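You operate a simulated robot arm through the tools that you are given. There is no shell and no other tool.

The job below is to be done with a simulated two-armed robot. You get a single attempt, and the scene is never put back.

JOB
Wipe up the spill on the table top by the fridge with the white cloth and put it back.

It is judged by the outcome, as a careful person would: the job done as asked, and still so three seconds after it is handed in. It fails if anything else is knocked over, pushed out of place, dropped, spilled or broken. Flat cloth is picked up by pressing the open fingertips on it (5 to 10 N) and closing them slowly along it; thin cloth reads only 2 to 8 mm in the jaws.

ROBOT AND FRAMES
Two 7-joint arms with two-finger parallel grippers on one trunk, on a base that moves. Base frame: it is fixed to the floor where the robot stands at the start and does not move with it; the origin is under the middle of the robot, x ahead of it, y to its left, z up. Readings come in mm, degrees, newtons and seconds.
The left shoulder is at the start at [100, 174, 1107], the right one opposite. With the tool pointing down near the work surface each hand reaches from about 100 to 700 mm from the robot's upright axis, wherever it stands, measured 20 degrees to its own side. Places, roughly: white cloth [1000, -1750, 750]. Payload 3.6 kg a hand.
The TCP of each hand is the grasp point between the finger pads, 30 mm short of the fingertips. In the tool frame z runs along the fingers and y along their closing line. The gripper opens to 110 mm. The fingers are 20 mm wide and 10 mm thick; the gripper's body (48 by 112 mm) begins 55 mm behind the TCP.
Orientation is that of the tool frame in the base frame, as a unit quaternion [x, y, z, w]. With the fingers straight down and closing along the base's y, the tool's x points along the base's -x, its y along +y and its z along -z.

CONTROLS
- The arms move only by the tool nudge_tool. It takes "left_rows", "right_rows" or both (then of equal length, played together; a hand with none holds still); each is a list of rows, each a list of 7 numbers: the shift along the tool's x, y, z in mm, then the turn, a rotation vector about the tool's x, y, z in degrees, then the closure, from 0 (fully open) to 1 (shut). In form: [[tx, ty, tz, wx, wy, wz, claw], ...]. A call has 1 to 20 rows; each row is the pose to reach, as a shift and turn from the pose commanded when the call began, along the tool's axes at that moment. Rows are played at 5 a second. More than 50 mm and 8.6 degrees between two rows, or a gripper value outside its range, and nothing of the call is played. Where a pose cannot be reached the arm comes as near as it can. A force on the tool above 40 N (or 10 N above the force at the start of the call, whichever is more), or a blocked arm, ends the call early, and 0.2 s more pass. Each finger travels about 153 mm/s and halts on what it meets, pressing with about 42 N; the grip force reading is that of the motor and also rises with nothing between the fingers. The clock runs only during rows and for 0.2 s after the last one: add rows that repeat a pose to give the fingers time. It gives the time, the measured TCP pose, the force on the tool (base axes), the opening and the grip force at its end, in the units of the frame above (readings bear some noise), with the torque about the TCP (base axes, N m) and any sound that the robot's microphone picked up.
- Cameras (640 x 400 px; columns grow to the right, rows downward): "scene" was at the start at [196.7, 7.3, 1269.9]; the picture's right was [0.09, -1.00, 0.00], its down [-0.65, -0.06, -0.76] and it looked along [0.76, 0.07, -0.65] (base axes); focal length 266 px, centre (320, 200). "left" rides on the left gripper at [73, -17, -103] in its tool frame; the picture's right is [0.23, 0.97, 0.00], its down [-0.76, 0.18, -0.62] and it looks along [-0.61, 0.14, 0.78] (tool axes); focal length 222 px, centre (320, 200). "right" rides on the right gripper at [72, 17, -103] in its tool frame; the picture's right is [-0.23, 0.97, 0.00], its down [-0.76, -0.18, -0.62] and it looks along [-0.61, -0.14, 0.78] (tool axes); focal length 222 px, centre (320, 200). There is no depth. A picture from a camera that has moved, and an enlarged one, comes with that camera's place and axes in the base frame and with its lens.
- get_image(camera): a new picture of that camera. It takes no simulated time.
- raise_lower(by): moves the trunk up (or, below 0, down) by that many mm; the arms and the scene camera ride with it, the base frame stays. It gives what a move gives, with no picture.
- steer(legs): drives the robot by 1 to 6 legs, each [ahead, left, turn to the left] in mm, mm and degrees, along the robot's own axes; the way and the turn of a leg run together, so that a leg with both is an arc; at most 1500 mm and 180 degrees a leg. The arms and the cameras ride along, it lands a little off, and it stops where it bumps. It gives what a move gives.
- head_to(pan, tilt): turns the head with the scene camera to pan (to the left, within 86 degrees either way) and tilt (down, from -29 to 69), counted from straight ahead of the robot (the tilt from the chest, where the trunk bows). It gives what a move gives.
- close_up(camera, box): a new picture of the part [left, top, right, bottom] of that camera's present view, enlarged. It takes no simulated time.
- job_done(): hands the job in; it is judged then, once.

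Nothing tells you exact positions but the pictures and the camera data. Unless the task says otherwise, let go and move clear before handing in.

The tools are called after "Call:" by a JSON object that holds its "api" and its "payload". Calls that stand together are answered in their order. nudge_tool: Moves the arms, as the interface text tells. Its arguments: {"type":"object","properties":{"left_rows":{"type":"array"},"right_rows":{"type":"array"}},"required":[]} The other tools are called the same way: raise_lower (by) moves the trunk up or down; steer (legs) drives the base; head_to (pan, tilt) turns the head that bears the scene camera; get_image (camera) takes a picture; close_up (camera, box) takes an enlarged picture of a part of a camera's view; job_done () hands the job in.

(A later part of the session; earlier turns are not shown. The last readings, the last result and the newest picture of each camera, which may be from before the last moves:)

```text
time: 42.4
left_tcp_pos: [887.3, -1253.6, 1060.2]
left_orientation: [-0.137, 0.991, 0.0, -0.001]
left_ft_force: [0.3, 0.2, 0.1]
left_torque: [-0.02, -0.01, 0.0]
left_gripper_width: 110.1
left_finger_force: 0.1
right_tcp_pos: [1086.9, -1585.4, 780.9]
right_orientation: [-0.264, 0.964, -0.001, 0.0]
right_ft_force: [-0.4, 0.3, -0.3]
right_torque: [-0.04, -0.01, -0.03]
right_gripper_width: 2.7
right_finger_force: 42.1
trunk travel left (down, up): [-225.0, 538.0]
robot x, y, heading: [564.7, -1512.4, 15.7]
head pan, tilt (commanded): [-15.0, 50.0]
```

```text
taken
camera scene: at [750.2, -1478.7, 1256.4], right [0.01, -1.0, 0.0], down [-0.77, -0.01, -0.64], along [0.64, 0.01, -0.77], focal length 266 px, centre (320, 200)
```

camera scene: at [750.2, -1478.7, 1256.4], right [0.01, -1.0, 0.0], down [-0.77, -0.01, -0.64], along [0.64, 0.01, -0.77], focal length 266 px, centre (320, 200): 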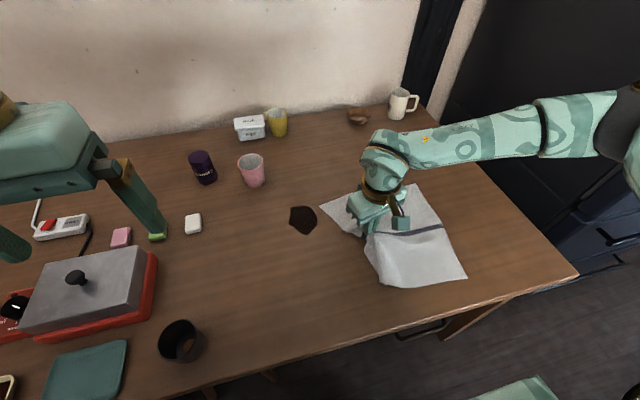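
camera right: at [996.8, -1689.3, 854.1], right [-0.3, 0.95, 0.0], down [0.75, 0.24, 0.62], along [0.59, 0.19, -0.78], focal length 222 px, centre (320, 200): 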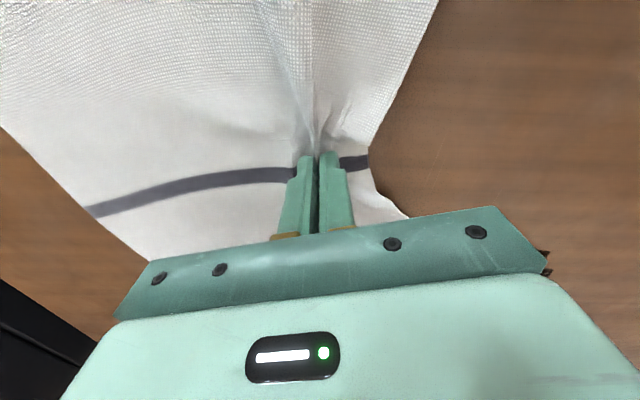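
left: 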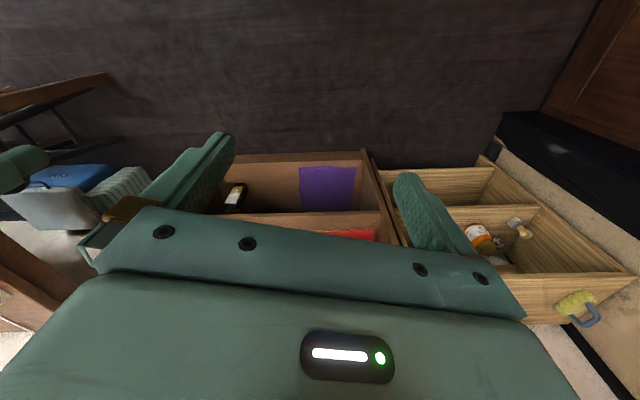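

The cloth followed along. I zoom in on the spill to fix its outline.

Call:
{"api": "close_up", "payload": {"camera": "scene", "box": [240, 170, 400, 270]}}

```text
4.00 times, centred on (320, 220) of scene
camera zoom: at [750.2, -1478.7, 1256.4], right [0.01, -1.0, 0.0], down [-0.77, -0.01, -0.64], along [0.64, 0.01, -0.77], focal length 1062 px, centre (320, 120)
```

zoom: 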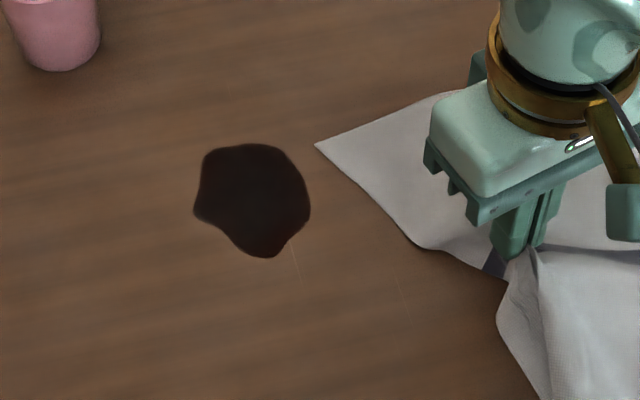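

The spill spans about x 1092–1180, y -1468 to -1396 (table top near z 721). I drag the cloth at low height to just right of the spill's near side, ready to press down.

Call:
{"api": "nudge_tool", "payload": {"right_rows": [[-13, 14.5, 0, 0, 0, 0, 1], [-26, 29, 0, 0, 0, 0, 1], [-38, 43.5, 0, 0, 0, 0, 1], [-51, 58, 0, 0, 0, 0, 1], [-64, 72.5, 0, 0, 0, 0, 1], [-64, 72.5, 10, 0, 0, 0, 1], [-64, 72.5, 18, 0, 0, 0, 1], [-64, 72.5, 18, 0, 0, 0, 1]]}}

Call:
{"api": "get_image", "payload": {"camera": "scene"}}

```text
time: 44.2
left_tcp_pos: [886.8, -1255.7, 1060.2]
left_orientation: [-0.137, 0.991, -0.001, -0.002]
left_ft_force: [-0.9, -0.4, 0.0]
left_torque: [0.01, 0.01, -0.01]
left_gripper_width: 110.1
left_finger_force: 0.0
right_tcp_pos: [1105.4, -1489.3, 763.3]
right_orientation: [-0.265, 0.964, 0.0, -0.001]
right_ft_force: [0.3, 0.2, -0.4]
right_torque: [-0.01, 0.0, -0.01]
right_gripper_width: 2.9
right_finger_force: 42.2
trunk travel left (down, up): [-225.0, 538.0]
robot x, y, heading: [564.6, -1512.3, 15.5]
head pan, tilt (commanded): [-15.0, 50.0]
```

```text
taken
camera scene: at [749.8, -1480.2, 1256.6], right [0.01, -1.0, 0.0], down [-0.77, -0.01, -0.64], along [0.64, 0.01, -0.77], focal length 266 px, centre (320, 200)
```

scene: 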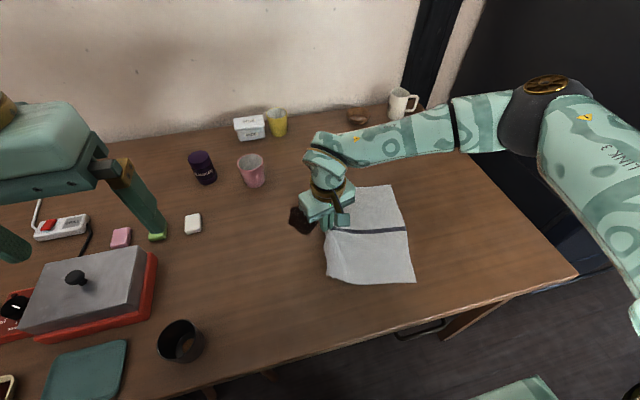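

The cloth trails neatly behind the hand, right next to the spill. I lower to contact in small steps.

Call:
{"api": "nudge_tool", "payload": {"right_rows": [[0, 0, 4, 0, 0, 0, 1], [0, 0, 7, 0, 0, 0, 1], [0, 0, 9, 0, 0, 0, 1], [0, 0, 10.5, 0, 0, 0, 1], [0, 0, 10.5, 0, 0, 0, 1]]}}

```text
time: 45.4
left_tcp_pos: [884.9, -1255.1, 1060.0]
left_orientation: [-0.137, 0.991, -0.001, -0.001]
left_ft_force: [0.4, 0.2, 0.3]
left_torque: [-0.02, 0.01, 0.02]
left_gripper_width: 109.9
left_finger_force: 0.0
right_tcp_pos: [1103.8, -1492.9, 754.5]
right_orientation: [-0.264, 0.964, 0.001, 0.0]
right_ft_force: [-0.2, 0.7, 4.0]
right_torque: [0.01, -0.03, -0.01]
right_gripper_width: 2.8
right_finger_force: 41.8
trunk travel left (down, up): [-225.0, 538.0]
robot x, y, heading: [562.7, -1511.3, 15.6]
head pan, tilt (commanded): [-15.0, 50.0]
```

Light contact at 4 N. I press slightly more and wipe the first two strokes across the near part of the spill.

Call:
{"api": "nudge_tool", "payload": {"right_rows": [[0, 0, 0.6, 0, 0, 0, 1], [-11.2, 18.9, 0.6, 0, 0, 0, 1], [-22.4, 37.8, 0.6, 0, 0, 0, 1], [-33.6, 56.7, 0.6, 0, 0, 0, 1], [-44.8, 75.6, 0.6, 0, 0, 0, 1], [-56.0, 94.4, 0.6, 0, 0, 0, 1], [-56.0, 94.4, 0.6, 0, 0, 0, 1]]}}

Call:
{"api": "close_up", "payload": {"camera": "scene", "box": [220, 130, 460, 280]}}

```text
time: 47.0
left_tcp_pos: [885.0, -1257.6, 1061.5]
left_orientation: [-0.138, 0.99, 0.0, 0.0]
left_ft_force: [0.0, 0.2, 0.8]
left_torque: [0.01, -0.02, -0.01]
left_gripper_width: 109.9
left_finger_force: 0.1
right_tcp_pos: [1102.9, -1382.5, 751.8]
right_orientation: [-0.265, 0.964, 0.0, 0.002]
right_ft_force: [1.9, -6.9, 20.9]
right_torque: [-0.27, -0.28, -0.1]
right_gripper_width: 2.6
right_finger_force: 41.9
trunk travel left (down, up): [-225.0, 538.0]
robot x, y, heading: [562.1, -1510.6, 15.6]
head pan, tilt (commanded): [-15.0, 50.0]
```

```text
2.67 times, centred on (340, 205) of scene
camera zoom: at [748.2, -1481.4, 1257.1], right [0.01, -1.0, 0.0], down [-0.77, -0.01, -0.64], along [0.64, 0.01, -0.77], focal length 708 px, centre (267, 187)
```

zoom: 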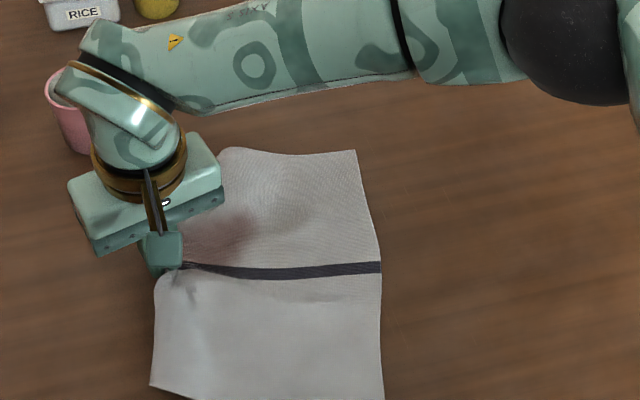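

The cloth is taking up the spill (it shows a pinkish stain), but pressure rose to 21 N. I ease up slightly and continue with strokes back and forth further in.

Call:
{"api": "nudge_tool", "payload": {"right_rows": [[0, 0, -1.0, 0, 0, 0, 1], [-15.5, -9.2, -1.0, 0, 0, 0, 1], [-4.3, -28.1, -1.0, 0, 0, 0, 1], [6.9, -47, -1.0, 0, 0, 0, 1], [18.1, -65.8, -1.0, 0, 0, 0, 1], [29.3, -84.7, -1.0, 0, 0, 0, 1], [40.5, -103.6, -1.0, 0, 0, 0, 1], [40.5, -103.6, -1.0, 0, 0, 0, 1]]}}

Call:
{"api": "close_up", "payload": {"camera": "scene", "box": [220, 130, 460, 280]}}

```text
time: 48.8
left_tcp_pos: [886.3, -1255.9, 1059.5]
left_orientation: [-0.138, 0.99, -0.001, -0.001]
left_ft_force: [0.7, 0.8, -0.2]
left_torque: [0.03, 0.02, 0.0]
left_gripper_width: 110.0
left_finger_force: 0.0
right_tcp_pos: [1124.4, -1493.2, 752.4]
right_orientation: [-0.265, 0.964, -0.001, -0.001]
right_ft_force: [-0.7, 1.9, 6.3]
right_torque: [0.03, -0.04, 0.05]
right_gripper_width: 2.5
right_finger_force: 41.7
trunk travel left (down, up): [-225.0, 538.0]
robot x, y, heading: [563.7, -1512.3, 15.7]
head pan, tilt (commanded): [-15.0, 50.0]
```

```text
2.67 times, centred on (340, 205) of scene
camera zoom: at [749.3, -1479.9, 1256.5], right [0.01, -1.0, 0.0], down [-0.77, -0.01, -0.64], along [0.64, 0.01, -0.77], focal length 708 px, centre (267, 187)
```

zoom: 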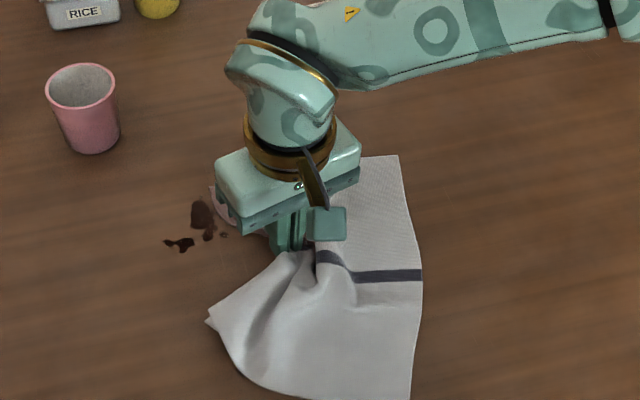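

The wiping works: most of the spill is gone, with patches left near [1164,-1410] and [1130,-1390]. I do the next stroke through the middle, going a bit further left.

Call:
{"api": "nudge_tool", "payload": {"right_rows": [[-15.5, -9.2, 0.2, 0, 0, 0, 1], [-27.7, 11.4, 0.2, 0, 0, 0, 1], [-39.9, 32.0, 0.2, 0, 0, 0, 1], [-52.1, 52.7, 0.2, 0, 0, 0, 1], [-64.4, 73.3, 0.2, 0, 0, 0, 1], [-77.6, 95.6, 0.2, 0, 0, 0, 1], [-77.6, 95.6, 0.0, 0, 0, 0, 1]]}}

Call:
{"api": "close_up", "payload": {"camera": "scene", "box": [220, 130, 460, 280]}}

```text
time: 50.4
left_tcp_pos: [885.5, -1255.1, 1059.9]
left_orientation: [-0.137, 0.991, -0.001, -0.001]
left_ft_force: [-0.3, 0.5, -0.2]
left_torque: [-0.01, 0.03, 0.04]
left_gripper_width: 110.0
left_finger_force: 0.0
right_tcp_pos: [1140.5, -1370.1, 753.7]
right_orientation: [-0.266, 0.964, 0.0, -0.001]
right_ft_force: [-0.7, 0.1, 0.6]
right_torque: [-0.03, -0.01, -0.06]
right_gripper_width: 2.7
right_finger_force: 42.2
trunk travel left (down, up): [-225.0, 538.0]
robot x, y, heading: [564.0, -1516.8, 15.7]
head pan, tilt (commanded): [-15.0, 50.0]
```

```text
2.67 times, centred on (340, 205) of scene
camera zoom: at [749.8, -1480.4, 1256.6], right [0.01, -1.0, 0.0], down [-0.77, -0.01, -0.64], along [0.64, 0.01, -0.77], focal length 708 px, centre (267, 187)
```

zoom: 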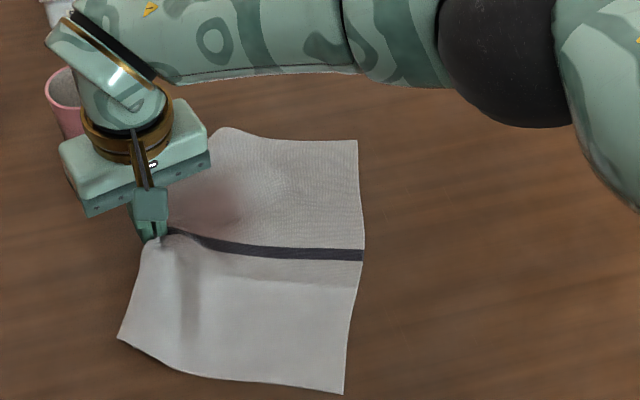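

Pressure dropped to near zero at the end, so I press about 1 mm more and wipe the next line back over the far part.

Call:
{"api": "nudge_tool", "payload": {"right_rows": [[-8, -5, 0.8, 0, 0, 0, 1], [-15.5, -9.2, 0.8, 0, 0, 0, 1], [-3.3, -29.8, 0.8, 0, 0, 0, 1], [8.9, -50.4, 0.8, 0, 0, 0, 1], [21.2, -71, 0.8, 0, 0, 0, 1], [33.4, -91.6, 0.8, 0, 0, 0, 1], [43, -107.9, 0.8, 0, 0, 0, 1], [43, -107.9, 0.8, 0, 0, 0, 1]]}}

Call:
{"api": "close_up", "payload": {"camera": "scene", "box": [220, 130, 460, 280]}}

```text
time: 52.2
left_tcp_pos: [886.6, -1254.9, 1061.4]
left_orientation: [-0.138, 0.99, -0.001, -0.001]
left_ft_force: [0.4, 0.0, 0.1]
left_torque: [0.0, 0.01, 0.0]
left_gripper_width: 110.1
left_finger_force: 0.0
right_tcp_pos: [1155.7, -1485.2, 753.5]
right_orientation: [-0.265, 0.964, 0.0, -0.001]
right_ft_force: [0.4, -0.2, 0.1]
right_torque: [0.01, 0.01, -0.03]
right_gripper_width: 2.7
right_finger_force: 42.6
trunk travel left (down, up): [-225.0, 538.0]
robot x, y, heading: [563.8, -1510.8, 15.6]
head pan, tilt (commanded): [-15.0, 50.0]
```

```text
2.67 times, centred on (340, 205) of scene
camera zoom: at [749.8, -1479.9, 1256.6], right [0.01, -1.0, 0.0], down [-0.77, -0.01, -0.64], along [0.64, 0.01, -0.77], focal length 708 px, centre (267, 187)
```

zoom: 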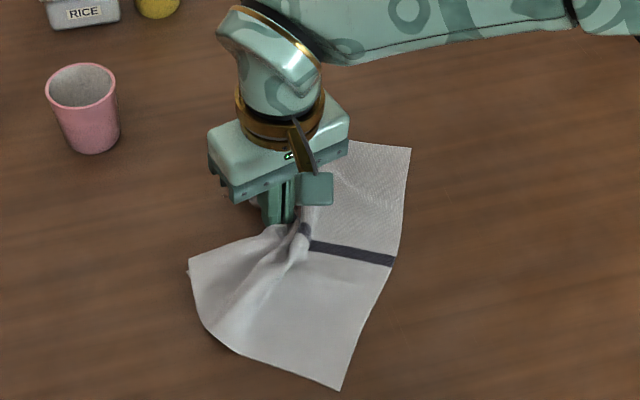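

The left patches are gone. I do one more stroke along the far edge of the spill with slightly more pressure, then lift to inspect.

Call:
{"api": "nudge_tool", "payload": {"right_rows": [[0, 0, 1.0, 0, 0, 0, 1], [-15.5, -9.2, 1.0, 0, 0, 0, 1], [-27.7, 11.4, 1.0, 0, 0, 0, 1], [-39.9, 32.0, 1.0, 0, 0, 0, 1], [-52.1, 52.7, 1.0, 0, 0, 0, 1], [-64.4, 73.3, 1.0, 0, 0, 0, 1], [-64.4, 73.3, 1.0, 0, 0, 0, 1]]}}

Call:
{"api": "get_image", "payload": {"camera": "scene"}}

```text
time: 53.8
left_tcp_pos: [885.9, -1255.5, 1060.6]
left_orientation: [-0.138, 0.99, -0.001, 0.0]
left_ft_force: [0.0, -0.3, 0.3]
left_torque: [-0.01, -0.02, 0.0]
left_gripper_width: 109.9
left_finger_force: 0.0
right_tcp_pos: [1176.3, -1401.1, 753.7]
right_orientation: [-0.265, 0.964, 0.001, 0.0]
right_ft_force: [-0.9, -1.2, 3.8]
right_torque: [-0.07, 0.03, -0.02]
right_gripper_width: 2.6
right_finger_force: 41.8
right hand out of reach, approached as far as the arm can: row 6, 7
trunk travel left (down, up): [-225.0, 538.0]
robot x, y, heading: [565.2, -1512.0, 15.7]
head pan, tilt (commanded): [-15.0, 50.0]
```

```text
taken
camera scene: at [749.3, -1480.0, 1256.7], right [0.01, -1.0, 0.0], down [-0.77, -0.01, -0.64], along [0.64, 0.01, -0.77], focal length 266 px, centre (320, 200)
```

scene: 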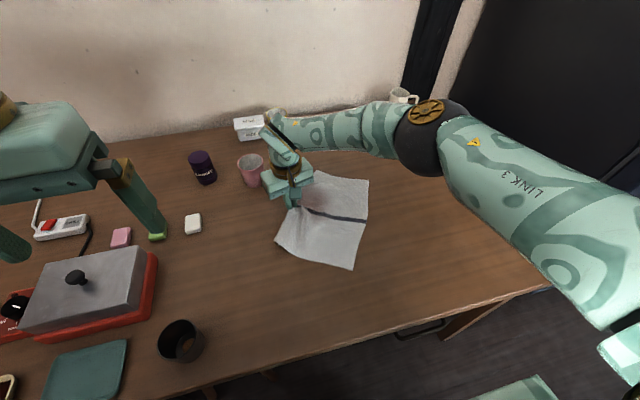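

The far edge is reached at the arm's limit. Now I lift the hand and pull the cloth back to the right to inspect the table.

Call:
{"api": "nudge_tool", "payload": {"right_rows": [[10, -8, -15, 0, 0, 0, 1], [25, -22, -35, 0, 0, 0, 1], [40, -40, -60, 0, 0, 0, 1], [60, -62, -85, 0, 0, 0, 1], [80, -86, -110, 0, 0, 0, 1], [95, -110, -130, 0, 0, 0, 1], [110, -134, -150, 0, 0, 0, 1], [110, -134, -150, 0, 0, 0, 1]]}}

Call:
{"api": "get_image", "payload": {"camera": "scene"}}

Call:
{"api": "close_up", "payload": {"camera": "scene", "box": [220, 150, 380, 250]}}

```text
time: 55.6
left_tcp_pos: [886.4, -1255.7, 1059.9]
left_orientation: [-0.137, 0.991, -0.001, 0.0]
left_ft_force: [0.1, -0.8, -0.6]
left_torque: [0.03, -0.01, -0.02]
left_gripper_width: 109.9
left_finger_force: 0.1
right_tcp_pos: [1149.3, -1571.9, 903.2]
right_orientation: [-0.266, 0.964, -0.001, -0.002]
right_ft_force: [-0.2, 0.5, -0.1]
right_torque: [0.04, -0.02, -0.01]
right_gripper_width: 2.8
right_finger_force: 42.1
trunk travel left (down, up): [-225.0, 538.0]
robot x, y, heading: [566.0, -1510.5, 15.8]
head pan, tilt (commanded): [-15.0, 50.0]
```

```text
taken
camera scene: at [750.1, -1479.8, 1256.5], right [0.01, -1.0, 0.0], down [-0.77, -0.01, -0.64], along [0.64, 0.01, -0.77], focal length 266 px, centre (320, 200)
```

scene: 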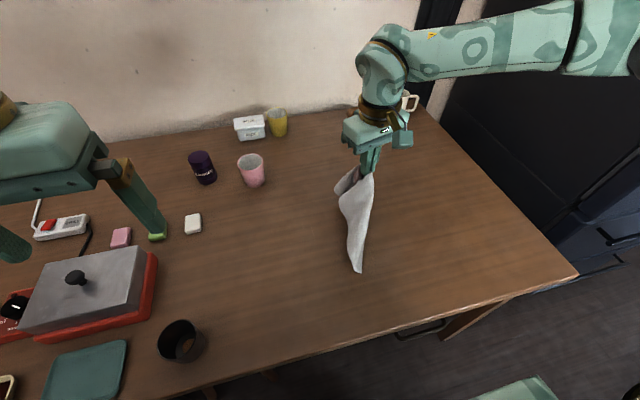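

```text
4.00 times, centred on (300, 200) of scene
camera zoom: at [750.1, -1479.8, 1256.5], right [0.01, -1.0, 0.0], down [-0.77, -0.01, -0.64], along [0.64, 0.01, -0.77], focal length 1062 px, centre (400, 200)
```

zoom: 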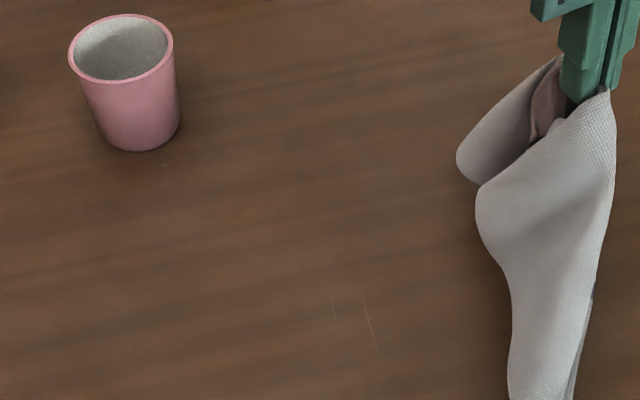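

The table is clean where the spill was. To put the cloth back neatly flat, I first lower it and drag it leftward so that it trails out flat, then I will regrip its far edge and pull it back to its original place.

Call:
{"api": "nudge_tool", "payload": {"right_rows": [[8.4, -14.7, 13, 0, 0, 0, 1], [16.9, -29.5, 26.5, 0, 0, 0, 1], [25.3, -44.2, 40, 0, 0, 0, 1], [33.7, -58.9, 53, 0, 0, 0, 1], [27.8, -39.2, 68, 0, 0, 0, 1], [22, -19.5, 83, 0, 0, 0, 1], [16, 0.3, 98, 0, 0, 0, 1], [10.2, 20, 113, 0, 0, 0, 1], [4.3, 39.7, 118, 0, 0, 0, 1], [-1.6, 59.4, 122, 0, 0, 0, 1], [-7.4, 79.1, 127, 0, 0, 0, 1], [-13.3, 98.8, 131, 0, 0, 0, 1], [-18.7, 120.2, 132, 0, 0, 0, 1], [-24.2, 141.7, 133, 0, 0, 0, 1], [-29.6, 163.1, 134, 0, 0, 0, 1], [-35, 184.5, 135, 0, 0, 0, 1], [-35, 184.5, 135, 0, 0, 0, 1]]}}

Call:
{"api": "get_image", "payload": {"camera": "scene"}}

```text
time: 59.2
left_tcp_pos: [886.5, -1255.3, 1060.1]
left_orientation: [-0.138, 0.99, 0.0, 0.0]
left_ft_force: [-0.1, -0.3, -1.2]
left_torque: [-0.03, -0.02, 0.01]
left_gripper_width: 109.9
left_finger_force: 0.1
right_tcp_pos: [1084.5, -1395.0, 766.5]
right_orientation: [-0.263, 0.965, -0.001, -0.001]
right_ft_force: [0.4, -0.3, 0.5]
right_torque: [0.06, -0.04, 0.01]
right_gripper_width: 2.4
right_finger_force: 42.5
trunk travel left (down, up): [-225.0, 538.0]
robot x, y, heading: [562.3, -1511.5, 15.3]
head pan, tilt (commanded): [-15.0, 50.0]
```

```text
taken
camera scene: at [749.9, -1480.3, 1256.6], right [0.01, -1.0, 0.0], down [-0.77, -0.01, -0.64], along [0.64, 0.01, -0.77], focal length 266 px, centre (320, 200)
```

scene: 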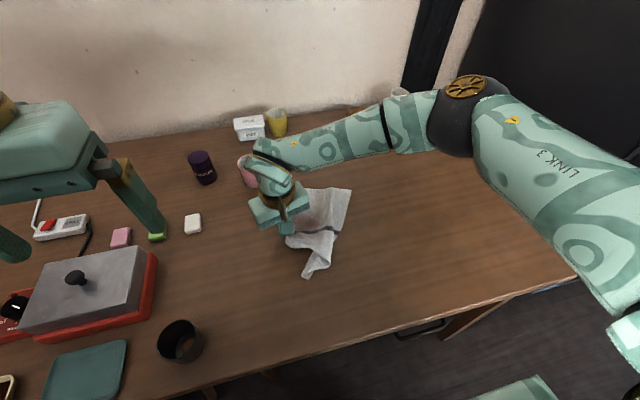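

The far half of the cloth is flat, while the near half is bunched. I zoom in to see how it lies.

Call:
{"api": "close_up", "payload": {"camera": "scene", "box": [240, 170, 400, 290]}}

Call:
{"api": "get_image", "payload": {"camera": "right"}}

```text
3.33 times, centred on (320, 230) of scene
camera zoom: at [749.9, -1480.3, 1256.6], right [0.01, -1.0, 0.0], down [-0.77, -0.01, -0.64], along [0.64, 0.01, -0.77], focal length 885 px, centre (320, 100)
```

zoom: 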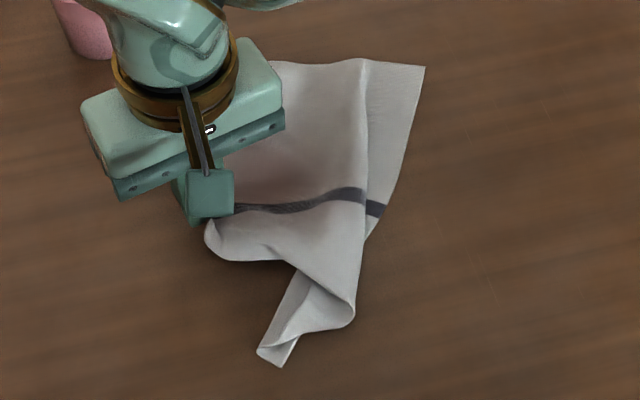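

```text
taken
camera right: at [1013.2, -1418.8, 869.2], right [-0.3, 0.95, 0.0], down [0.75, 0.24, 0.62], along [0.59, 0.19, -0.78], focal length 222 px, centre (320, 200)
```

right: 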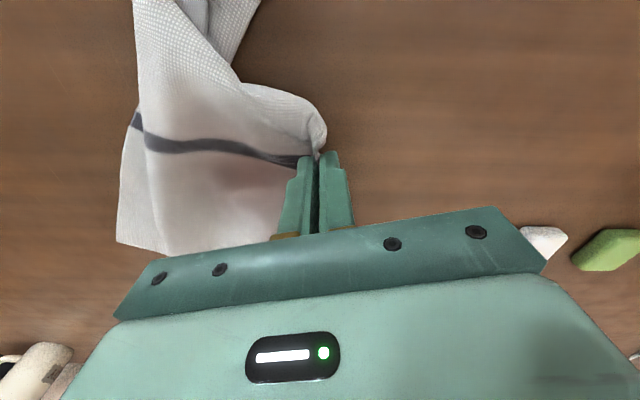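

The near half folded over itself, so I will lift the cloth clear to let it hang free, then lay it down again over its original place starting with its far edge. First the lift.

Call:
{"api": "nudge_tool", "payload": {"right_rows": [[0, 0, -20, 0, 0, 0, 1], [0, 0, -45, 0, 0, 0, 1], [0, 0, -75, 0, 0, 0, 1], [0, 0, -105, 0, 0, 0, 1], [0, 0, -135, 0, 0, 0, 1], [0, 0, -165, 0, 0, 0, 1], [0, 0, -195, 0, 0, 0, 1], [0, 0, -225, 0, 0, 0, 1], [0, 0, -250, 0, 0, 0, 1], [0, 0, -270, 0, 0, 0, 1], [0, 0, -270, 0, 0, 0, 1], [0, 0, -270, 0, 0, 0, 1]]}}

Call:
{"api": "get_image", "payload": {"camera": "scene"}}

Call:
{"api": "get_image", "payload": {"camera": "left"}}

```text
time: 61.8
left_tcp_pos: [885.7, -1255.1, 1060.4]
left_orientation: [-0.137, 0.991, -0.001, -0.001]
left_ft_force: [0.4, 0.5, -0.1]
left_torque: [0.0, 0.03, -0.03]
left_gripper_width: 110.2
left_finger_force: 0.1
right_tcp_pos: [1087.4, -1395.6, 1035.6]
right_orientation: [-0.265, 0.964, -0.001, 0.0]
right_ft_force: [-0.9, -0.2, 0.2]
right_torque: [0.01, -0.02, 0.01]
right_gripper_width: 2.6
right_finger_force: 42.3
trunk travel left (down, up): [-225.0, 538.0]
robot x, y, heading: [565.5, -1514.4, 15.6]
head pan, tilt (commanded): [-15.0, 50.0]
```

```text
taken
camera scene: at [749.8, -1480.1, 1256.6], right [0.01, -1.0, 0.0], down [-0.77, -0.01, -0.64], along [0.64, 0.01, -0.77], focal length 266 px, centre (320, 200)
```

scene: 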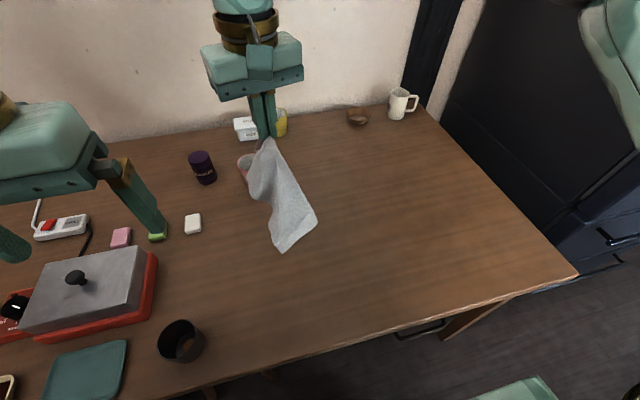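

```text
taken
camera left: at [820.8, -1292.1, 1163.5], right [-0.48, 0.87, 0.0], down [0.68, 0.38, 0.62], along [0.54, 0.3, -0.78], focal length 222 px, centre (320, 200)
```

left: 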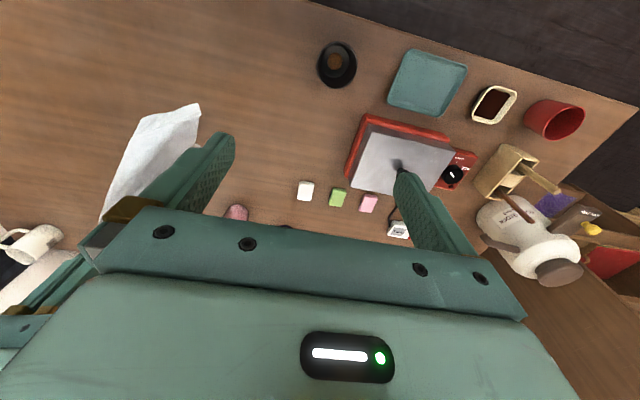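

The cloth now hangs free and open. I drive about 120 mm right so that the original cloth place is comfortably in reach.

Call:
{"api": "steer", "payload": {"legs": [[0, -120, 0]]}}

Call:
{"api": "head_to", "payload": {"pan": -30, "tilt": 48}}

Call:
{"api": "get_image", "payload": {"camera": "scene"}}

```text
time: 63.0
left_tcp_pos: [918.4, -1369.9, 1058.9]
left_orientation: [-0.138, 0.99, 0.0, 0.0]
left_ft_force: [-0.1, -0.7, 0.5]
left_torque: [0.05, 0.03, -0.01]
left_gripper_width: 110.0
left_finger_force: 0.1
right_tcp_pos: [1119.7, -1511.1, 1036.5]
right_orientation: [-0.265, 0.964, 0.001, 0.001]
right_ft_force: [-0.1, 0.2, 0.0]
right_torque: [0.03, 0.02, -0.03]
right_gripper_width: 2.7
right_finger_force: 41.6
trunk travel left (down, up): [-225.0, 538.0]
robot x, y, heading: [597.4, -1623.6, 15.7]
head pan, tilt (commanded): [-15.0, 50.0]
```

```text
time: 63.8
left_tcp_pos: [918.5, -1368.7, 1060.6]
left_orientation: [-0.138, 0.99, -0.002, -0.001]
left_ft_force: [-0.4, 0.9, 0.1]
left_torque: [0.01, 0.05, 0.0]
left_gripper_width: 110.1
left_finger_force: 0.0
right_tcp_pos: [1120.1, -1509.1, 1036.6]
right_orientation: [-0.265, 0.964, 0.0, -0.001]
right_ft_force: [-0.9, 0.4, 0.4]
right_torque: [-0.01, -0.02, -0.04]
right_gripper_width: 2.7
right_finger_force: 41.7
trunk travel left (down, up): [-225.0, 538.0]
robot x, y, heading: [596.2, -1627.0, 15.8]
head pan, tilt (commanded): [-30.0, 48.0]
```

```text
taken
camera scene: at [781.1, -1613.6, 1259.3], right [-0.25, -0.97, 0.0], down [-0.72, 0.18, -0.67], along [0.65, -0.17, -0.74], focal length 266 px, centre (320, 200)
```

scene: 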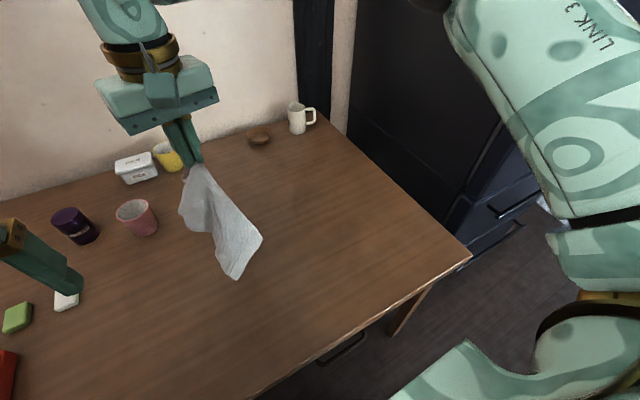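

Using the table height of 721, the cloth's original place has centre about [1115,-1727], AB-mid [1046,-1604] and DC-mid [1184,-1849]; my pinch belongs at about [1070,-1664]. I carry the hanging cloth to above the far edge's original place, with a small overshoot.

Call:
{"api": "nudge_tool", "payload": {"right_rows": [[8.4, -22.1, 0, 0, 0, 0, 1], [16.7, -44.3, 0, 0, 0, 0, 1], [25.1, -66.4, 0, 0, 0, 0, 1], [33.5, -88.6, 0, 0, 0, 0, 1], [41.9, -110.7, 0, 0, 0, 0, 1], [50.2, -132.9, 0, 0, 0, 0, 1], [58.6, -155, 0, 0, 0, 0, 1], [67, -177.2, 0, 0, 0, 0, 1], [75.4, -199.3, 0, 0, 0, 0, 1], [83.7, -221.5, 0, 0, 0, 0, 1], [92.1, -243.6, 0, 0, 0, 0, 1], [100.5, -265.8, 0, 0, 0, 0, 1], [108.9, -287.9, 0, 0, 0, 0, 1], [117.2, -310, 0, 0, 0, 0, 1], [125.6, -332.2, 0, 0, 0, 0, 1], [125.6, -332.2, 0, 0, 0, 0, 1], [125.6, -332.2, 0, 0, 0, 0, 1], [125.6, -332.2, 0, 0, 0, 0, 1], [125.6, -332.2, 0, 0, 0, 0, 1]]}}

Call:
{"api": "get_image", "payload": {"camera": "scene"}}

Call:
{"api": "get_image", "payload": {"camera": "right"}}

```text
time: 67.8
left_tcp_pos: [919.7, -1369.9, 1060.1]
left_orientation: [-0.138, 0.99, -0.001, 0.0]
left_ft_force: [0.9, -0.6, -0.1]
left_torque: [0.07, 0.02, 0.01]
left_gripper_width: 109.9
left_finger_force: 0.1
right_tcp_pos: [1110.7, -1784.8, 987.3]
right_orientation: [-0.263, 0.965, -0.001, 0.001]
right_ft_force: [0.5, 0.0, -0.1]
right_torque: [-0.02, 0.01, -0.03]
right_gripper_width: 2.8
right_finger_force: 41.6
right hand out of reach, approached as far as the arm can: row 8, 9, 10, 11, 12, 13, 14, 15, 16, 17, 18, 19
trunk travel left (down, up): [-225.0, 538.0]
robot x, y, heading: [597.5, -1627.4, 15.8]
head pan, tilt (commanded): [-30.0, 48.0]
```

```text
taken
camera scene: at [781.1, -1613.9, 1259.3], right [-0.25, -0.97, 0.0], down [-0.72, 0.18, -0.67], along [0.65, -0.17, -0.74], focal length 266 px, centre (320, 200)
```

scene: 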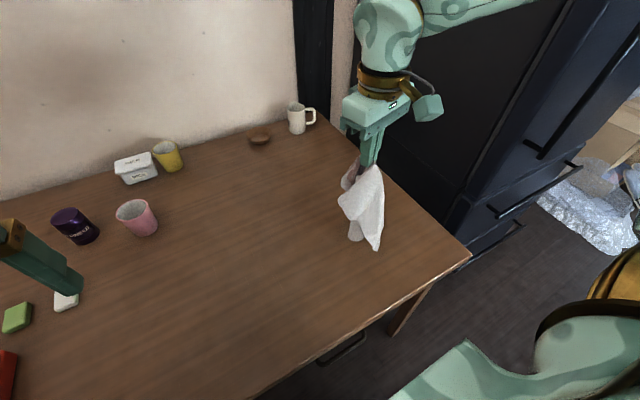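

```text
taken
camera right: at [1039.1, -1807.3, 1090.1], right [-0.3, 0.95, 0.0], down [0.75, 0.23, 0.62], along [0.6, 0.19, -0.78], focal length 222 px, centre (320, 200)
```

right: 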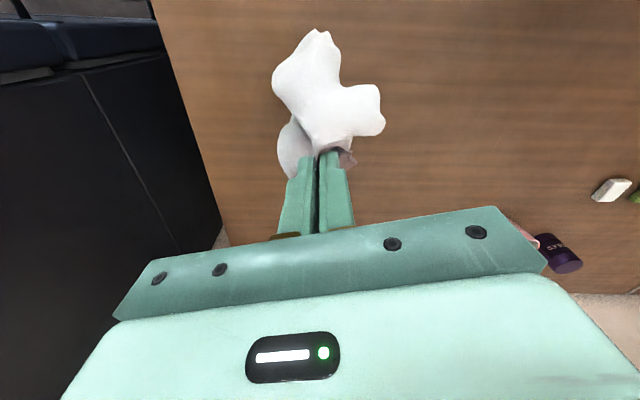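

The arm could not reach that far at this height and stopped at [1111,-1785,987]. I check where the commanded pose stands with a null move.

Call:
{"api": "nudge_tool", "payload": {"right_rows": [[0, 0, 0, 0, 0, 0, 1]]}}

```text
time: 68.2
left_tcp_pos: [918.2, -1369.0, 1060.4]
left_orientation: [-0.137, 0.991, -0.001, 0.0]
left_ft_force: [0.5, 0.8, -0.9]
left_torque: [-0.02, 0.01, -0.01]
left_gripper_width: 110.2
left_finger_force: 0.1
right_tcp_pos: [1110.3, -1784.7, 987.8]
right_orientation: [-0.263, 0.965, 0.0, 0.001]
right_ft_force: [-0.5, -0.7, -0.5]
right_torque: [0.0, 0.01, -0.05]
right_gripper_width: 2.6
right_finger_force: 42.0
trunk travel left (down, up): [-225.0, 538.0]
robot x, y, heading: [596.9, -1626.3, 15.7]
head pan, tilt (commanded): [-30.0, 48.0]
```

The commanded pose equals the present one. Before moving further right I check the clearance of my right elbow to the fridge.

Call:
{"api": "head_to", "payload": {"pan": -65, "tilt": 25}}

Call:
{"api": "get_image", "payload": {"camera": "scene"}}

```text
time: 69.2
left_tcp_pos: [917.5, -1369.6, 1059.9]
left_orientation: [-0.137, 0.991, -0.002, 0.0]
left_ft_force: [0.1, -0.6, -0.7]
left_torque: [0.0, 0.01, 0.0]
left_gripper_width: 109.8
left_finger_force: 0.1
right_tcp_pos: [1111.3, -1783.4, 987.6]
right_orientation: [-0.263, 0.965, -0.001, 0.001]
right_ft_force: [0.2, -0.1, -0.3]
right_torque: [-0.04, -0.02, 0.01]
right_gripper_width: 2.6
right_finger_force: 41.9
trunk travel left (down, up): [-225.0, 538.0]
robot x, y, heading: [595.5, -1628.3, 15.6]
head pan, tilt (commanded): [-65.0, 25.0]
```

```text
taken
camera scene: at [764.9, -1664.2, 1294.0], right [-0.76, -0.65, 0.0], down [-0.28, 0.32, -0.91], along [0.59, -0.69, -0.42], focal length 266 px, centre (320, 200)
```

scene: 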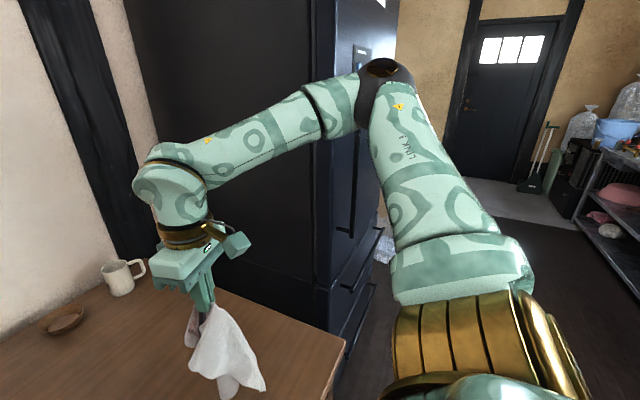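

The elbow is high (about z 1285) and somewhere near the fridge front. I zoom to judge the gap better.

Call:
{"api": "close_up", "payload": {"camera": "scene", "box": [240, 30, 480, 330]}}

```text
1.33 times, centred on (360, 180) of scene
camera zoom: at [764.9, -1664.2, 1294.0], right [-0.76, -0.65, 0.0], down [-0.28, 0.32, -0.91], along [0.59, -0.69, -0.42], focal length 354 px, centre (267, 227)
```

zoom: 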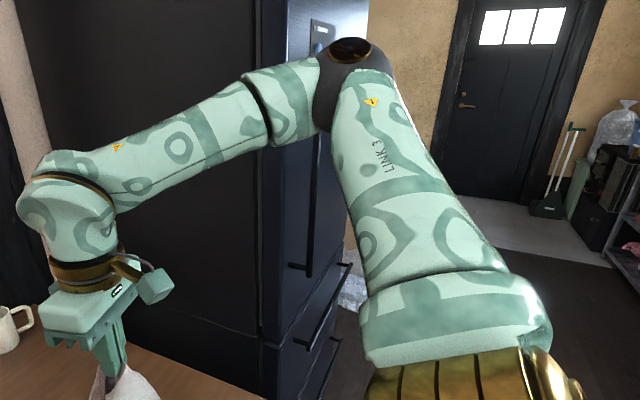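

The elbow has roughly 100 mm to the fridge front, so I avoid driving further right. Instead I raise the trunk 150 mm, which lets the arm reach further at the needed hand height.

Call:
{"api": "raise_lower", "payload": {"by": 150}}

Call:
{"api": "head_to", "payload": {"pan": -35, "tilt": 48}}

Call:
{"api": "nudge_tool", "payload": {"right_rows": [[0, 0, 20, 0, 0, 0, 1], [0, 0, 45, 0, 0, 0, 1], [0, 0, 70, 0, 0, 0, 1], [0, 0, 95, 0, 0, 0, 1], [0, 0, 120, 0, 0, 0, 1], [0, 0, 140, 0, 0, 0, 1], [0, 0, 140, 0, 0, 0, 1]]}}

Call:
{"api": "get_image", "payload": {"camera": "scene"}}

```text
time: 71.0
left_tcp_pos: [917.6, -1369.4, 1209.2]
left_orientation: [-0.136, 0.991, -0.001, 0.0]
left_ft_force: [0.1, -0.1, -0.7]
left_torque: [-0.01, 0.02, 0.0]
left_gripper_width: 110.1
left_finger_force: 0.0
right_tcp_pos: [1079.6, -1789.7, 1179.9]
right_orientation: [-0.264, 0.963, 0.0, 0.056]
right_ft_force: [0.0, 0.3, -0.6]
right_torque: [0.01, 0.02, -0.02]
right_gripper_width: 2.4
right_finger_force: 41.6
trunk travel left (down, up): [-375.0, 388.0]
robot x, y, heading: [594.3, -1623.9, 15.6]
head pan, tilt (commanded): [-65.0, 25.0]
```

```text
time: 71.9
left_tcp_pos: [918.6, -1369.1, 1210.4]
left_orientation: [-0.137, 0.991, -0.001, -0.001]
left_ft_force: [-0.2, -0.3, 0.4]
left_torque: [0.01, 0.0, 0.03]
left_gripper_width: 109.7
left_finger_force: 0.0
right_tcp_pos: [1079.4, -1790.4, 1181.3]
right_orientation: [-0.264, 0.963, 0.001, 0.056]
right_ft_force: [-0.2, 0.2, -0.9]
right_torque: [0.01, -0.02, -0.03]
right_gripper_width: 2.4
right_finger_force: 42.0
trunk travel left (down, up): [-375.0, 388.0]
robot x, y, heading: [596.6, -1626.7, 15.7]
head pan, tilt (commanded): [-35.0, 48.0]
```

```text
time: 73.5
left_tcp_pos: [918.4, -1368.9, 1210.8]
left_orientation: [-0.138, 0.99, -0.001, 0.0]
left_ft_force: [1.1, -0.7, -0.6]
left_torque: [-0.02, 0.01, -0.01]
left_gripper_width: 110.2
left_finger_force: 0.1
right_tcp_pos: [1094.4, -1783.8, 1041.8]
right_orientation: [-0.263, 0.963, 0.0, 0.057]
right_ft_force: [0.4, -0.4, -0.1]
right_torque: [0.03, 0.0, -0.05]
right_gripper_width: 2.6
right_finger_force: 41.7
trunk travel left (down, up): [-375.0, 388.0]
robot x, y, heading: [596.1, -1626.4, 15.4]
head pan, tilt (commanded): [-35.0, 48.0]
```

```text
taken
camera scene: at [718.9, -1637.3, 1412.7], right [-0.33, -0.94, 0.0], down [-0.7, 0.25, -0.67], along [0.63, -0.22, -0.74], focal length 266 px, centre (320, 200)
```

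scene: 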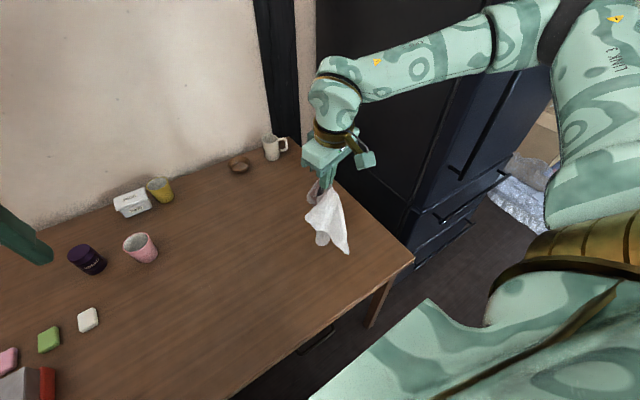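

Raising the trunk also shifted the shoulders back and tilted the hand 6°. I straighten the hand and try moving toward the laying point at lower height.

Call:
{"api": "nudge_tool", "payload": {"right_rows": [[0, 0, 15, -0.9, 3.2, 0, 1], [-5, -18, 32, -1.7, 6.3, 0, 1], [-10, -40, 48, -1.7, 6.3, 0, 1], [-16, -64, 64, -1.7, 6.3, 0, 1], [-22, -86, 78, -1.7, 6.3, 0, 1], [-27, -108, 89, -1.7, 6.3, 0, 1], [-27, -108, 89, -1.7, 6.3, 0, 1]]}}

Call:
{"api": "get_image", "payload": {"camera": "scene"}}

```text
time: 75.1
left_tcp_pos: [918.7, -1369.0, 1209.2]
left_orientation: [-0.137, 0.991, -0.001, 0.0]
left_ft_force: [-0.8, -0.4, 0.5]
left_torque: [0.0, -0.01, -0.01]
left_gripper_width: 109.9
left_finger_force: 0.1
right_tcp_pos: [1126.5, -1815.1, 996.4]
right_orientation: [-0.264, 0.964, 0.0, -0.001]
right_ft_force: [0.1, -0.2, 0.7]
right_torque: [0.0, -0.04, -0.02]
right_gripper_width: 2.7
right_finger_force: 41.7
right hand out of reach, approached as far as the arm can: row 4, 5, 6, 7
trunk travel left (down, up): [-375.0, 388.0]
robot x, y, heading: [596.2, -1629.8, 15.7]
head pan, tilt (commanded): [-35.0, 48.0]
```

```text
taken
camera scene: at [719.3, -1637.5, 1412.6], right [-0.33, -0.94, 0.0], down [-0.7, 0.25, -0.67], along [0.63, -0.22, -0.74], focal length 266 px, centre (320, 200)
```

scene: 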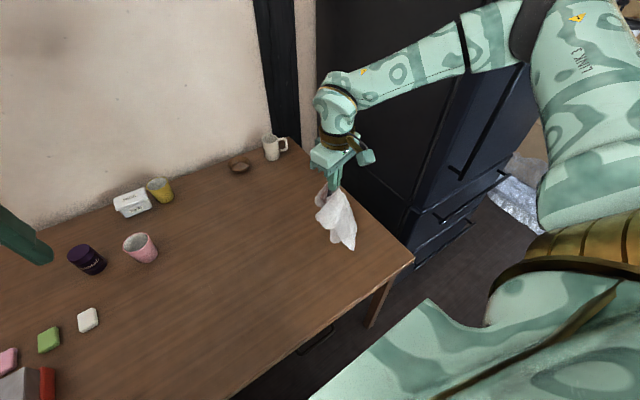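

Better: the hand is straight again at [1126,-1815,996] and the cloth hangs free. I continue down and toward the laying point.

Call:
{"api": "nudge_tool", "payload": {"right_rows": [[-4, -10, 15, 0, 0, 0, 1], [-9, -24, 25, 0, 0, 0, 1], [-14, -38, 35, 0, 0, 0, 1], [-20, -53, 42, 0, 0, 0, 1], [-25, -68, 46, 0, 0, 0, 1], [-25, -68, 46, 0, 0, 0, 1]]}}

Call:
{"api": "get_image", "payload": {"camera": "scene"}}

```text
time: 76.5
left_tcp_pos: [917.1, -1368.3, 1209.3]
left_orientation: [-0.137, 0.991, -0.001, 0.0]
left_ft_force: [1.0, -0.7, -0.3]
left_torque: [-0.02, -0.02, -0.01]
left_gripper_width: 110.1
left_finger_force: 0.0
right_tcp_pos: [1131.1, -1822.9, 983.8]
right_orientation: [-0.263, 0.965, 0.0, -0.001]
right_ft_force: [0.1, 0.2, 0.3]
right_torque: [-0.01, 0.02, -0.03]
right_gripper_width: 2.6
right_finger_force: 41.8
right hand out of reach, approached as far as the arm can: row 1, 2, 3, 4, 5, 6
trunk travel left (down, up): [-375.0, 388.0]
robot x, y, heading: [597.6, -1625.7, 15.8]
head pan, tilt (commanded): [-35.0, 48.0]
```

```text
taken
camera scene: at [719.2, -1637.4, 1412.7], right [-0.33, -0.94, 0.0], down [-0.7, 0.25, -0.67], along [0.63, -0.22, -0.74], focal length 266 px, centre (320, 200)
```

scene: 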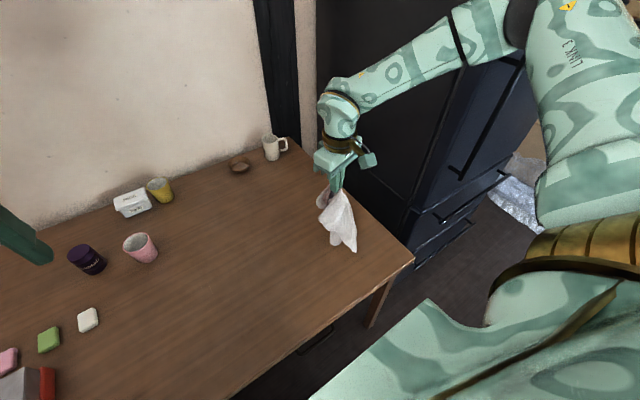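

The hand is at [1131,-1823,984], close enough to lay the cloth with only a small offset. I lower until the far edge touches and then sweep back in an arc toward the original pinch place, laying it out.

Call:
{"api": "nudge_tool", "payload": {"right_rows": [[0, 0, 20, 0, 0, 0, 1], [0, 0, 38, 0, 0, 0, 1], [0, 0, 38, 0, 0, 0, 1], [-2.7, 16, 39, 0, 0, 0, 1], [-5.4, 32, 41, 0, 0, 0, 1], [-8, 48, 48, 0, 0, 0, 1], [-10.7, 63, 57, 0, 0, 0, 1], [-13.2, 78, 64, 0, 0, 0, 1], [-15.6, 92, 71, 0, 0, 0, 1], [-18, 105, 80, 0, 0, 0, 1], [-20, 118, 90, 0, 0, 0, 1], [-22, 130, 101, 0, 0, 0, 1], [-23.9, 141, 113, 0, 0, 0, 1], [-25.5, 150, 126, 0, 0, 0, 1], [-27.1, 160, 139, 0, 0, 0, 1], [-28.9, 170, 163, 0, 0, 0, 1], [-30.2, 178, 185, 0, 0, 0, 1], [-30.9, 182, 205, 0, 0, 0, 1], [-31.7, 187, 218, 0, 0, 0, 1], [-31.7, 187, 218, 0, 0, 0, 1]]}}

Call:
{"api": "get_image", "payload": {"camera": "scene"}}

```text
time: 80.7
left_tcp_pos: [918.3, -1368.5, 1210.2]
left_orientation: [-0.138, 0.99, -0.001, -0.001]
left_ft_force: [0.4, -0.6, 0.7]
left_torque: [0.01, 0.02, 0.04]
left_gripper_width: 110.1
left_finger_force: 0.1
right_tcp_pos: [1055.4, -1644.6, 767.2]
right_orientation: [-0.264, 0.965, 0.001, -0.001]
right_ft_force: [-0.2, -0.3, 0.7]
right_torque: [-0.01, 0.02, 0.0]
right_gripper_width: 2.8
right_finger_force: 42.0
trunk travel left (down, up): [-375.0, 388.0]
robot x, y, heading: [596.8, -1624.4, 15.5]
head pan, tilt (commanded): [-35.0, 48.0]
```

```text
taken
camera scene: at [719.2, -1637.4, 1412.7], right [-0.33, -0.94, 0.0], down [-0.7, 0.25, -0.67], along [0.63, -0.22, -0.74], focal length 266 px, centre (320, 200)
```

scene: 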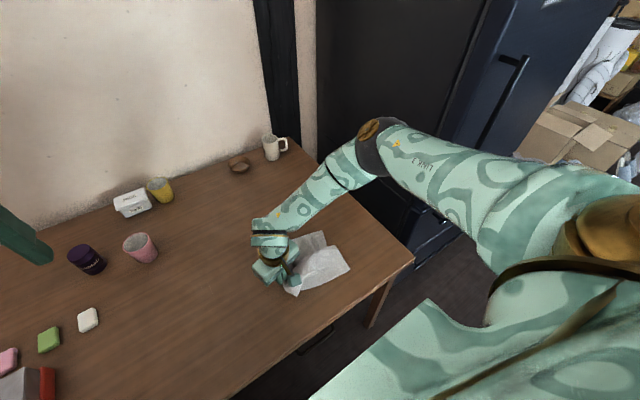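

The cloth is laid at roughly its old place. I zoom in to see how it lies.

Call:
{"api": "close_up", "payload": {"camera": "scene", "box": [230, 210, 390, 310]}}

Call:
{"api": "get_image", "payload": {"camera": "right"}}

```text
4.00 times, centred on (310, 260) of scene
camera zoom: at [719.2, -1637.4, 1412.7], right [-0.33, -0.94, 0.0], down [-0.7, 0.25, -0.67], along [0.63, -0.22, -0.74], focal length 1062 px, centre (360, -40)
```

zoom: 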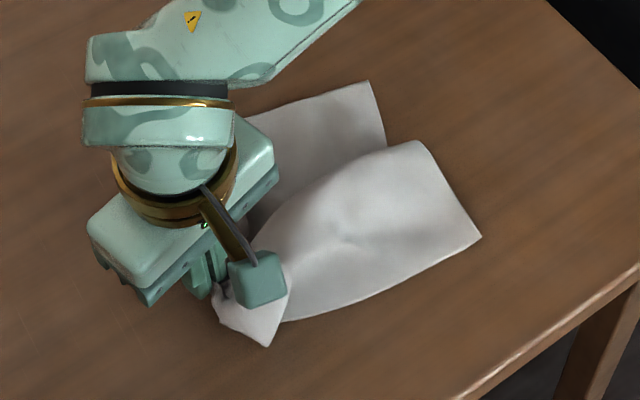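

```text
taken
camera right: at [983.6, -1667.7, 870.2], right [-0.3, 0.95, 0.0], down [0.75, 0.23, 0.62], along [0.59, 0.19, -0.78], focal length 222 px, centre (320, 200)
```

right: 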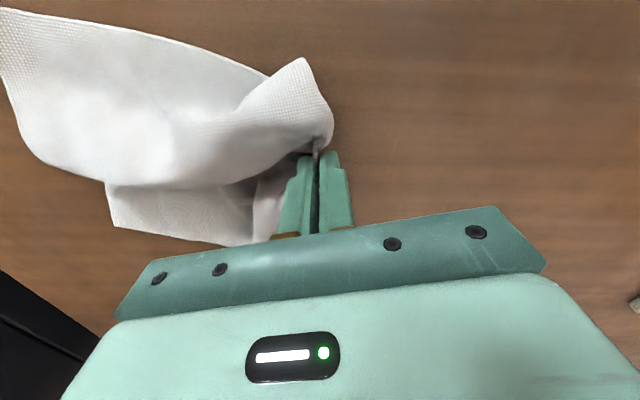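

The cloth is back roughly in place but has a lengthwise tuck. I first release the pinch while pressing lightly so the fingers spread the gathered ridge flat; I lower to contact.

Call:
{"api": "nudge_tool", "payload": {"right_rows": [[0, 0, 4, 0, 0, 0, 1], [0, 0, 8, 0, 0, 0, 1], [0, 0, 11, 0, 0, 0, 1], [0, 0, 12.5, 0, 0, 0, 1], [0, 0, 12.5, 0, 0, 0, 1], [0, 0, 12.5, 0, 0, 0, 1]]}}

```text
time: 82.1
left_tcp_pos: [917.6, -1368.5, 1210.1]
left_orientation: [-0.137, 0.991, -0.001, -0.002]
left_ft_force: [-0.2, 0.6, 0.4]
left_torque: [0.04, 0.01, 0.01]
left_gripper_width: 109.8
left_finger_force: 0.2
right_tcp_pos: [1054.8, -1642.5, 755.3]
right_orientation: [-0.264, 0.965, 0.0, 0.0]
right_ft_force: [0.4, 0.6, 1.1]
right_torque: [-0.01, -0.02, -0.03]
right_gripper_width: 2.6
right_finger_force: 41.7
trunk travel left (down, up): [-375.0, 388.0]
robot x, y, heading: [597.0, -1625.5, 15.8]
head pan, tilt (commanded): [-35.0, 48.0]
```

Nearly touching at 755. I lower 2 mm more in small steps.

Call:
{"api": "nudge_tool", "payload": {"right_rows": [[0, 0, 1, 0, 0, 0, 1], [0, 0, 2, 0, 0, 0, 1], [0, 0, 2, 0, 0, 0, 1], [0, 0, 2, 0, 0, 0, 1]]}}

```text
time: 83.1
left_tcp_pos: [917.6, -1369.4, 1209.8]
left_orientation: [-0.137, 0.991, -0.001, -0.001]
left_ft_force: [1.1, -0.2, 0.5]
left_torque: [0.0, -0.01, 0.02]
left_gripper_width: 110.3
left_finger_force: 0.1
right_tcp_pos: [1053.9, -1644.0, 752.5]
right_orientation: [-0.263, 0.965, 0.0, 0.0]
right_ft_force: [0.5, 0.8, 3.2]
right_torque: [0.0, 0.0, 0.04]
right_gripper_width: 2.8
right_finger_force: 41.1
trunk travel left (down, up): [-375.0, 388.0]
robot x, y, heading: [598.1, -1624.8, 15.7]
head pan, tilt (commanded): [-35.0, 48.0]
```

Contact at about 3 N. I press very slightly more and open the fingers slowly to spread the ridge.

Call:
{"api": "nudge_tool", "payload": {"right_rows": [[0, 0, 0.3, 0, 0, 0, 0.95], [0, 0, 0.3, 0, 0, 0, 0.9], [0, 0, 0.3, 0, 0, 0, 0.85], [0, 0, 0.3, 0, 0, 0, 0.8], [0, 0, 0.3, 0, 0, 0, 0.75], [0, 0, 0.3, 0, 0, 0, 0.7], [0, 0, 0.3, 0, 0, 0, 0.65], [0, 0, 0.3, 0, 0, 0, 0.6], [0, 0, 0.3, 0, 0, 0, 0.55], [0, 0, 0.3, 0, 0, 0, 0.5], [0, 0, 0.3, 0, 0, 0, 0.45], [0, 0, 0.3, 0, 0, 0, 0.4], [0, 0, 0.3, 0, 0, 0, 0.4]]}}

Call:
{"api": "get_image", "payload": {"camera": "right"}}

Call:
{"api": "close_up", "payload": {"camera": "scene", "box": [230, 210, 390, 310]}}

```text
time: 85.9
left_tcp_pos: [918.6, -1368.8, 1209.7]
left_orientation: [-0.138, 0.99, -0.001, 0.0]
left_ft_force: [0.4, 0.4, 1.4]
left_torque: [-0.01, -0.01, 0.01]
left_gripper_width: 110.1
left_finger_force: 0.1
right_tcp_pos: [1055.0, -1643.5, 754.0]
right_orientation: [-0.264, 0.964, 0.0, -0.001]
right_ft_force: [-0.2, 1.0, 0.7]
right_torque: [0.01, -0.02, -0.03]
right_gripper_width: 65.8
right_finger_force: 0.1
trunk travel left (down, up): [-375.0, 388.0]
robot x, y, heading: [596.5, -1625.3, 15.9]
head pan, tilt (commanded): [-35.0, 48.0]
```

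```text
taken
camera right: at [982.6, -1666.8, 856.8], right [-0.3, 0.95, 0.0], down [0.75, 0.23, 0.62], along [0.59, 0.19, -0.78], focal length 222 px, centre (320, 200)
```

right: 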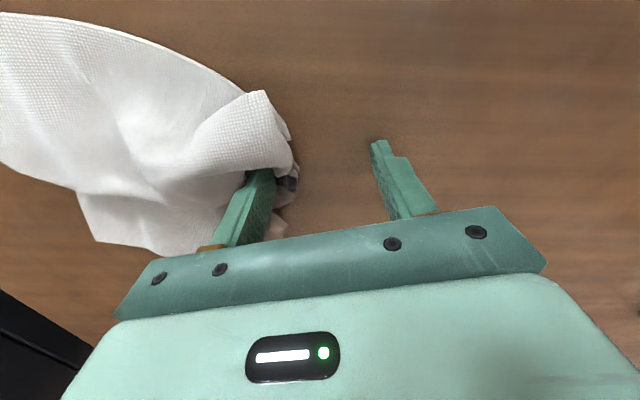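

```text
4.00 times, centred on (310, 260) of scene
camera zoom: at [719.1, -1637.2, 1412.7], right [-0.33, -0.94, 0.0], down [-0.7, 0.25, -0.67], along [0.63, -0.22, -0.74], focal length 1062 px, centre (360, -40)
```

zoom: 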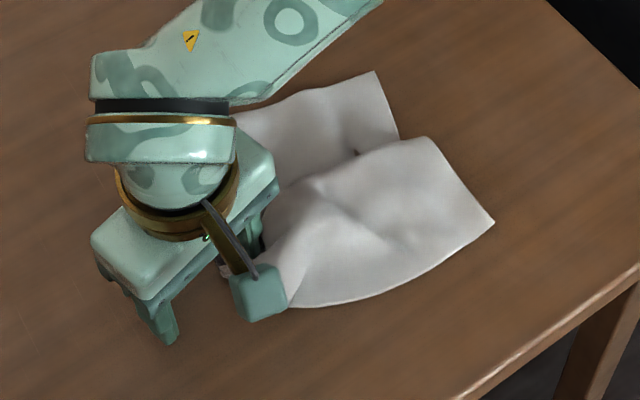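

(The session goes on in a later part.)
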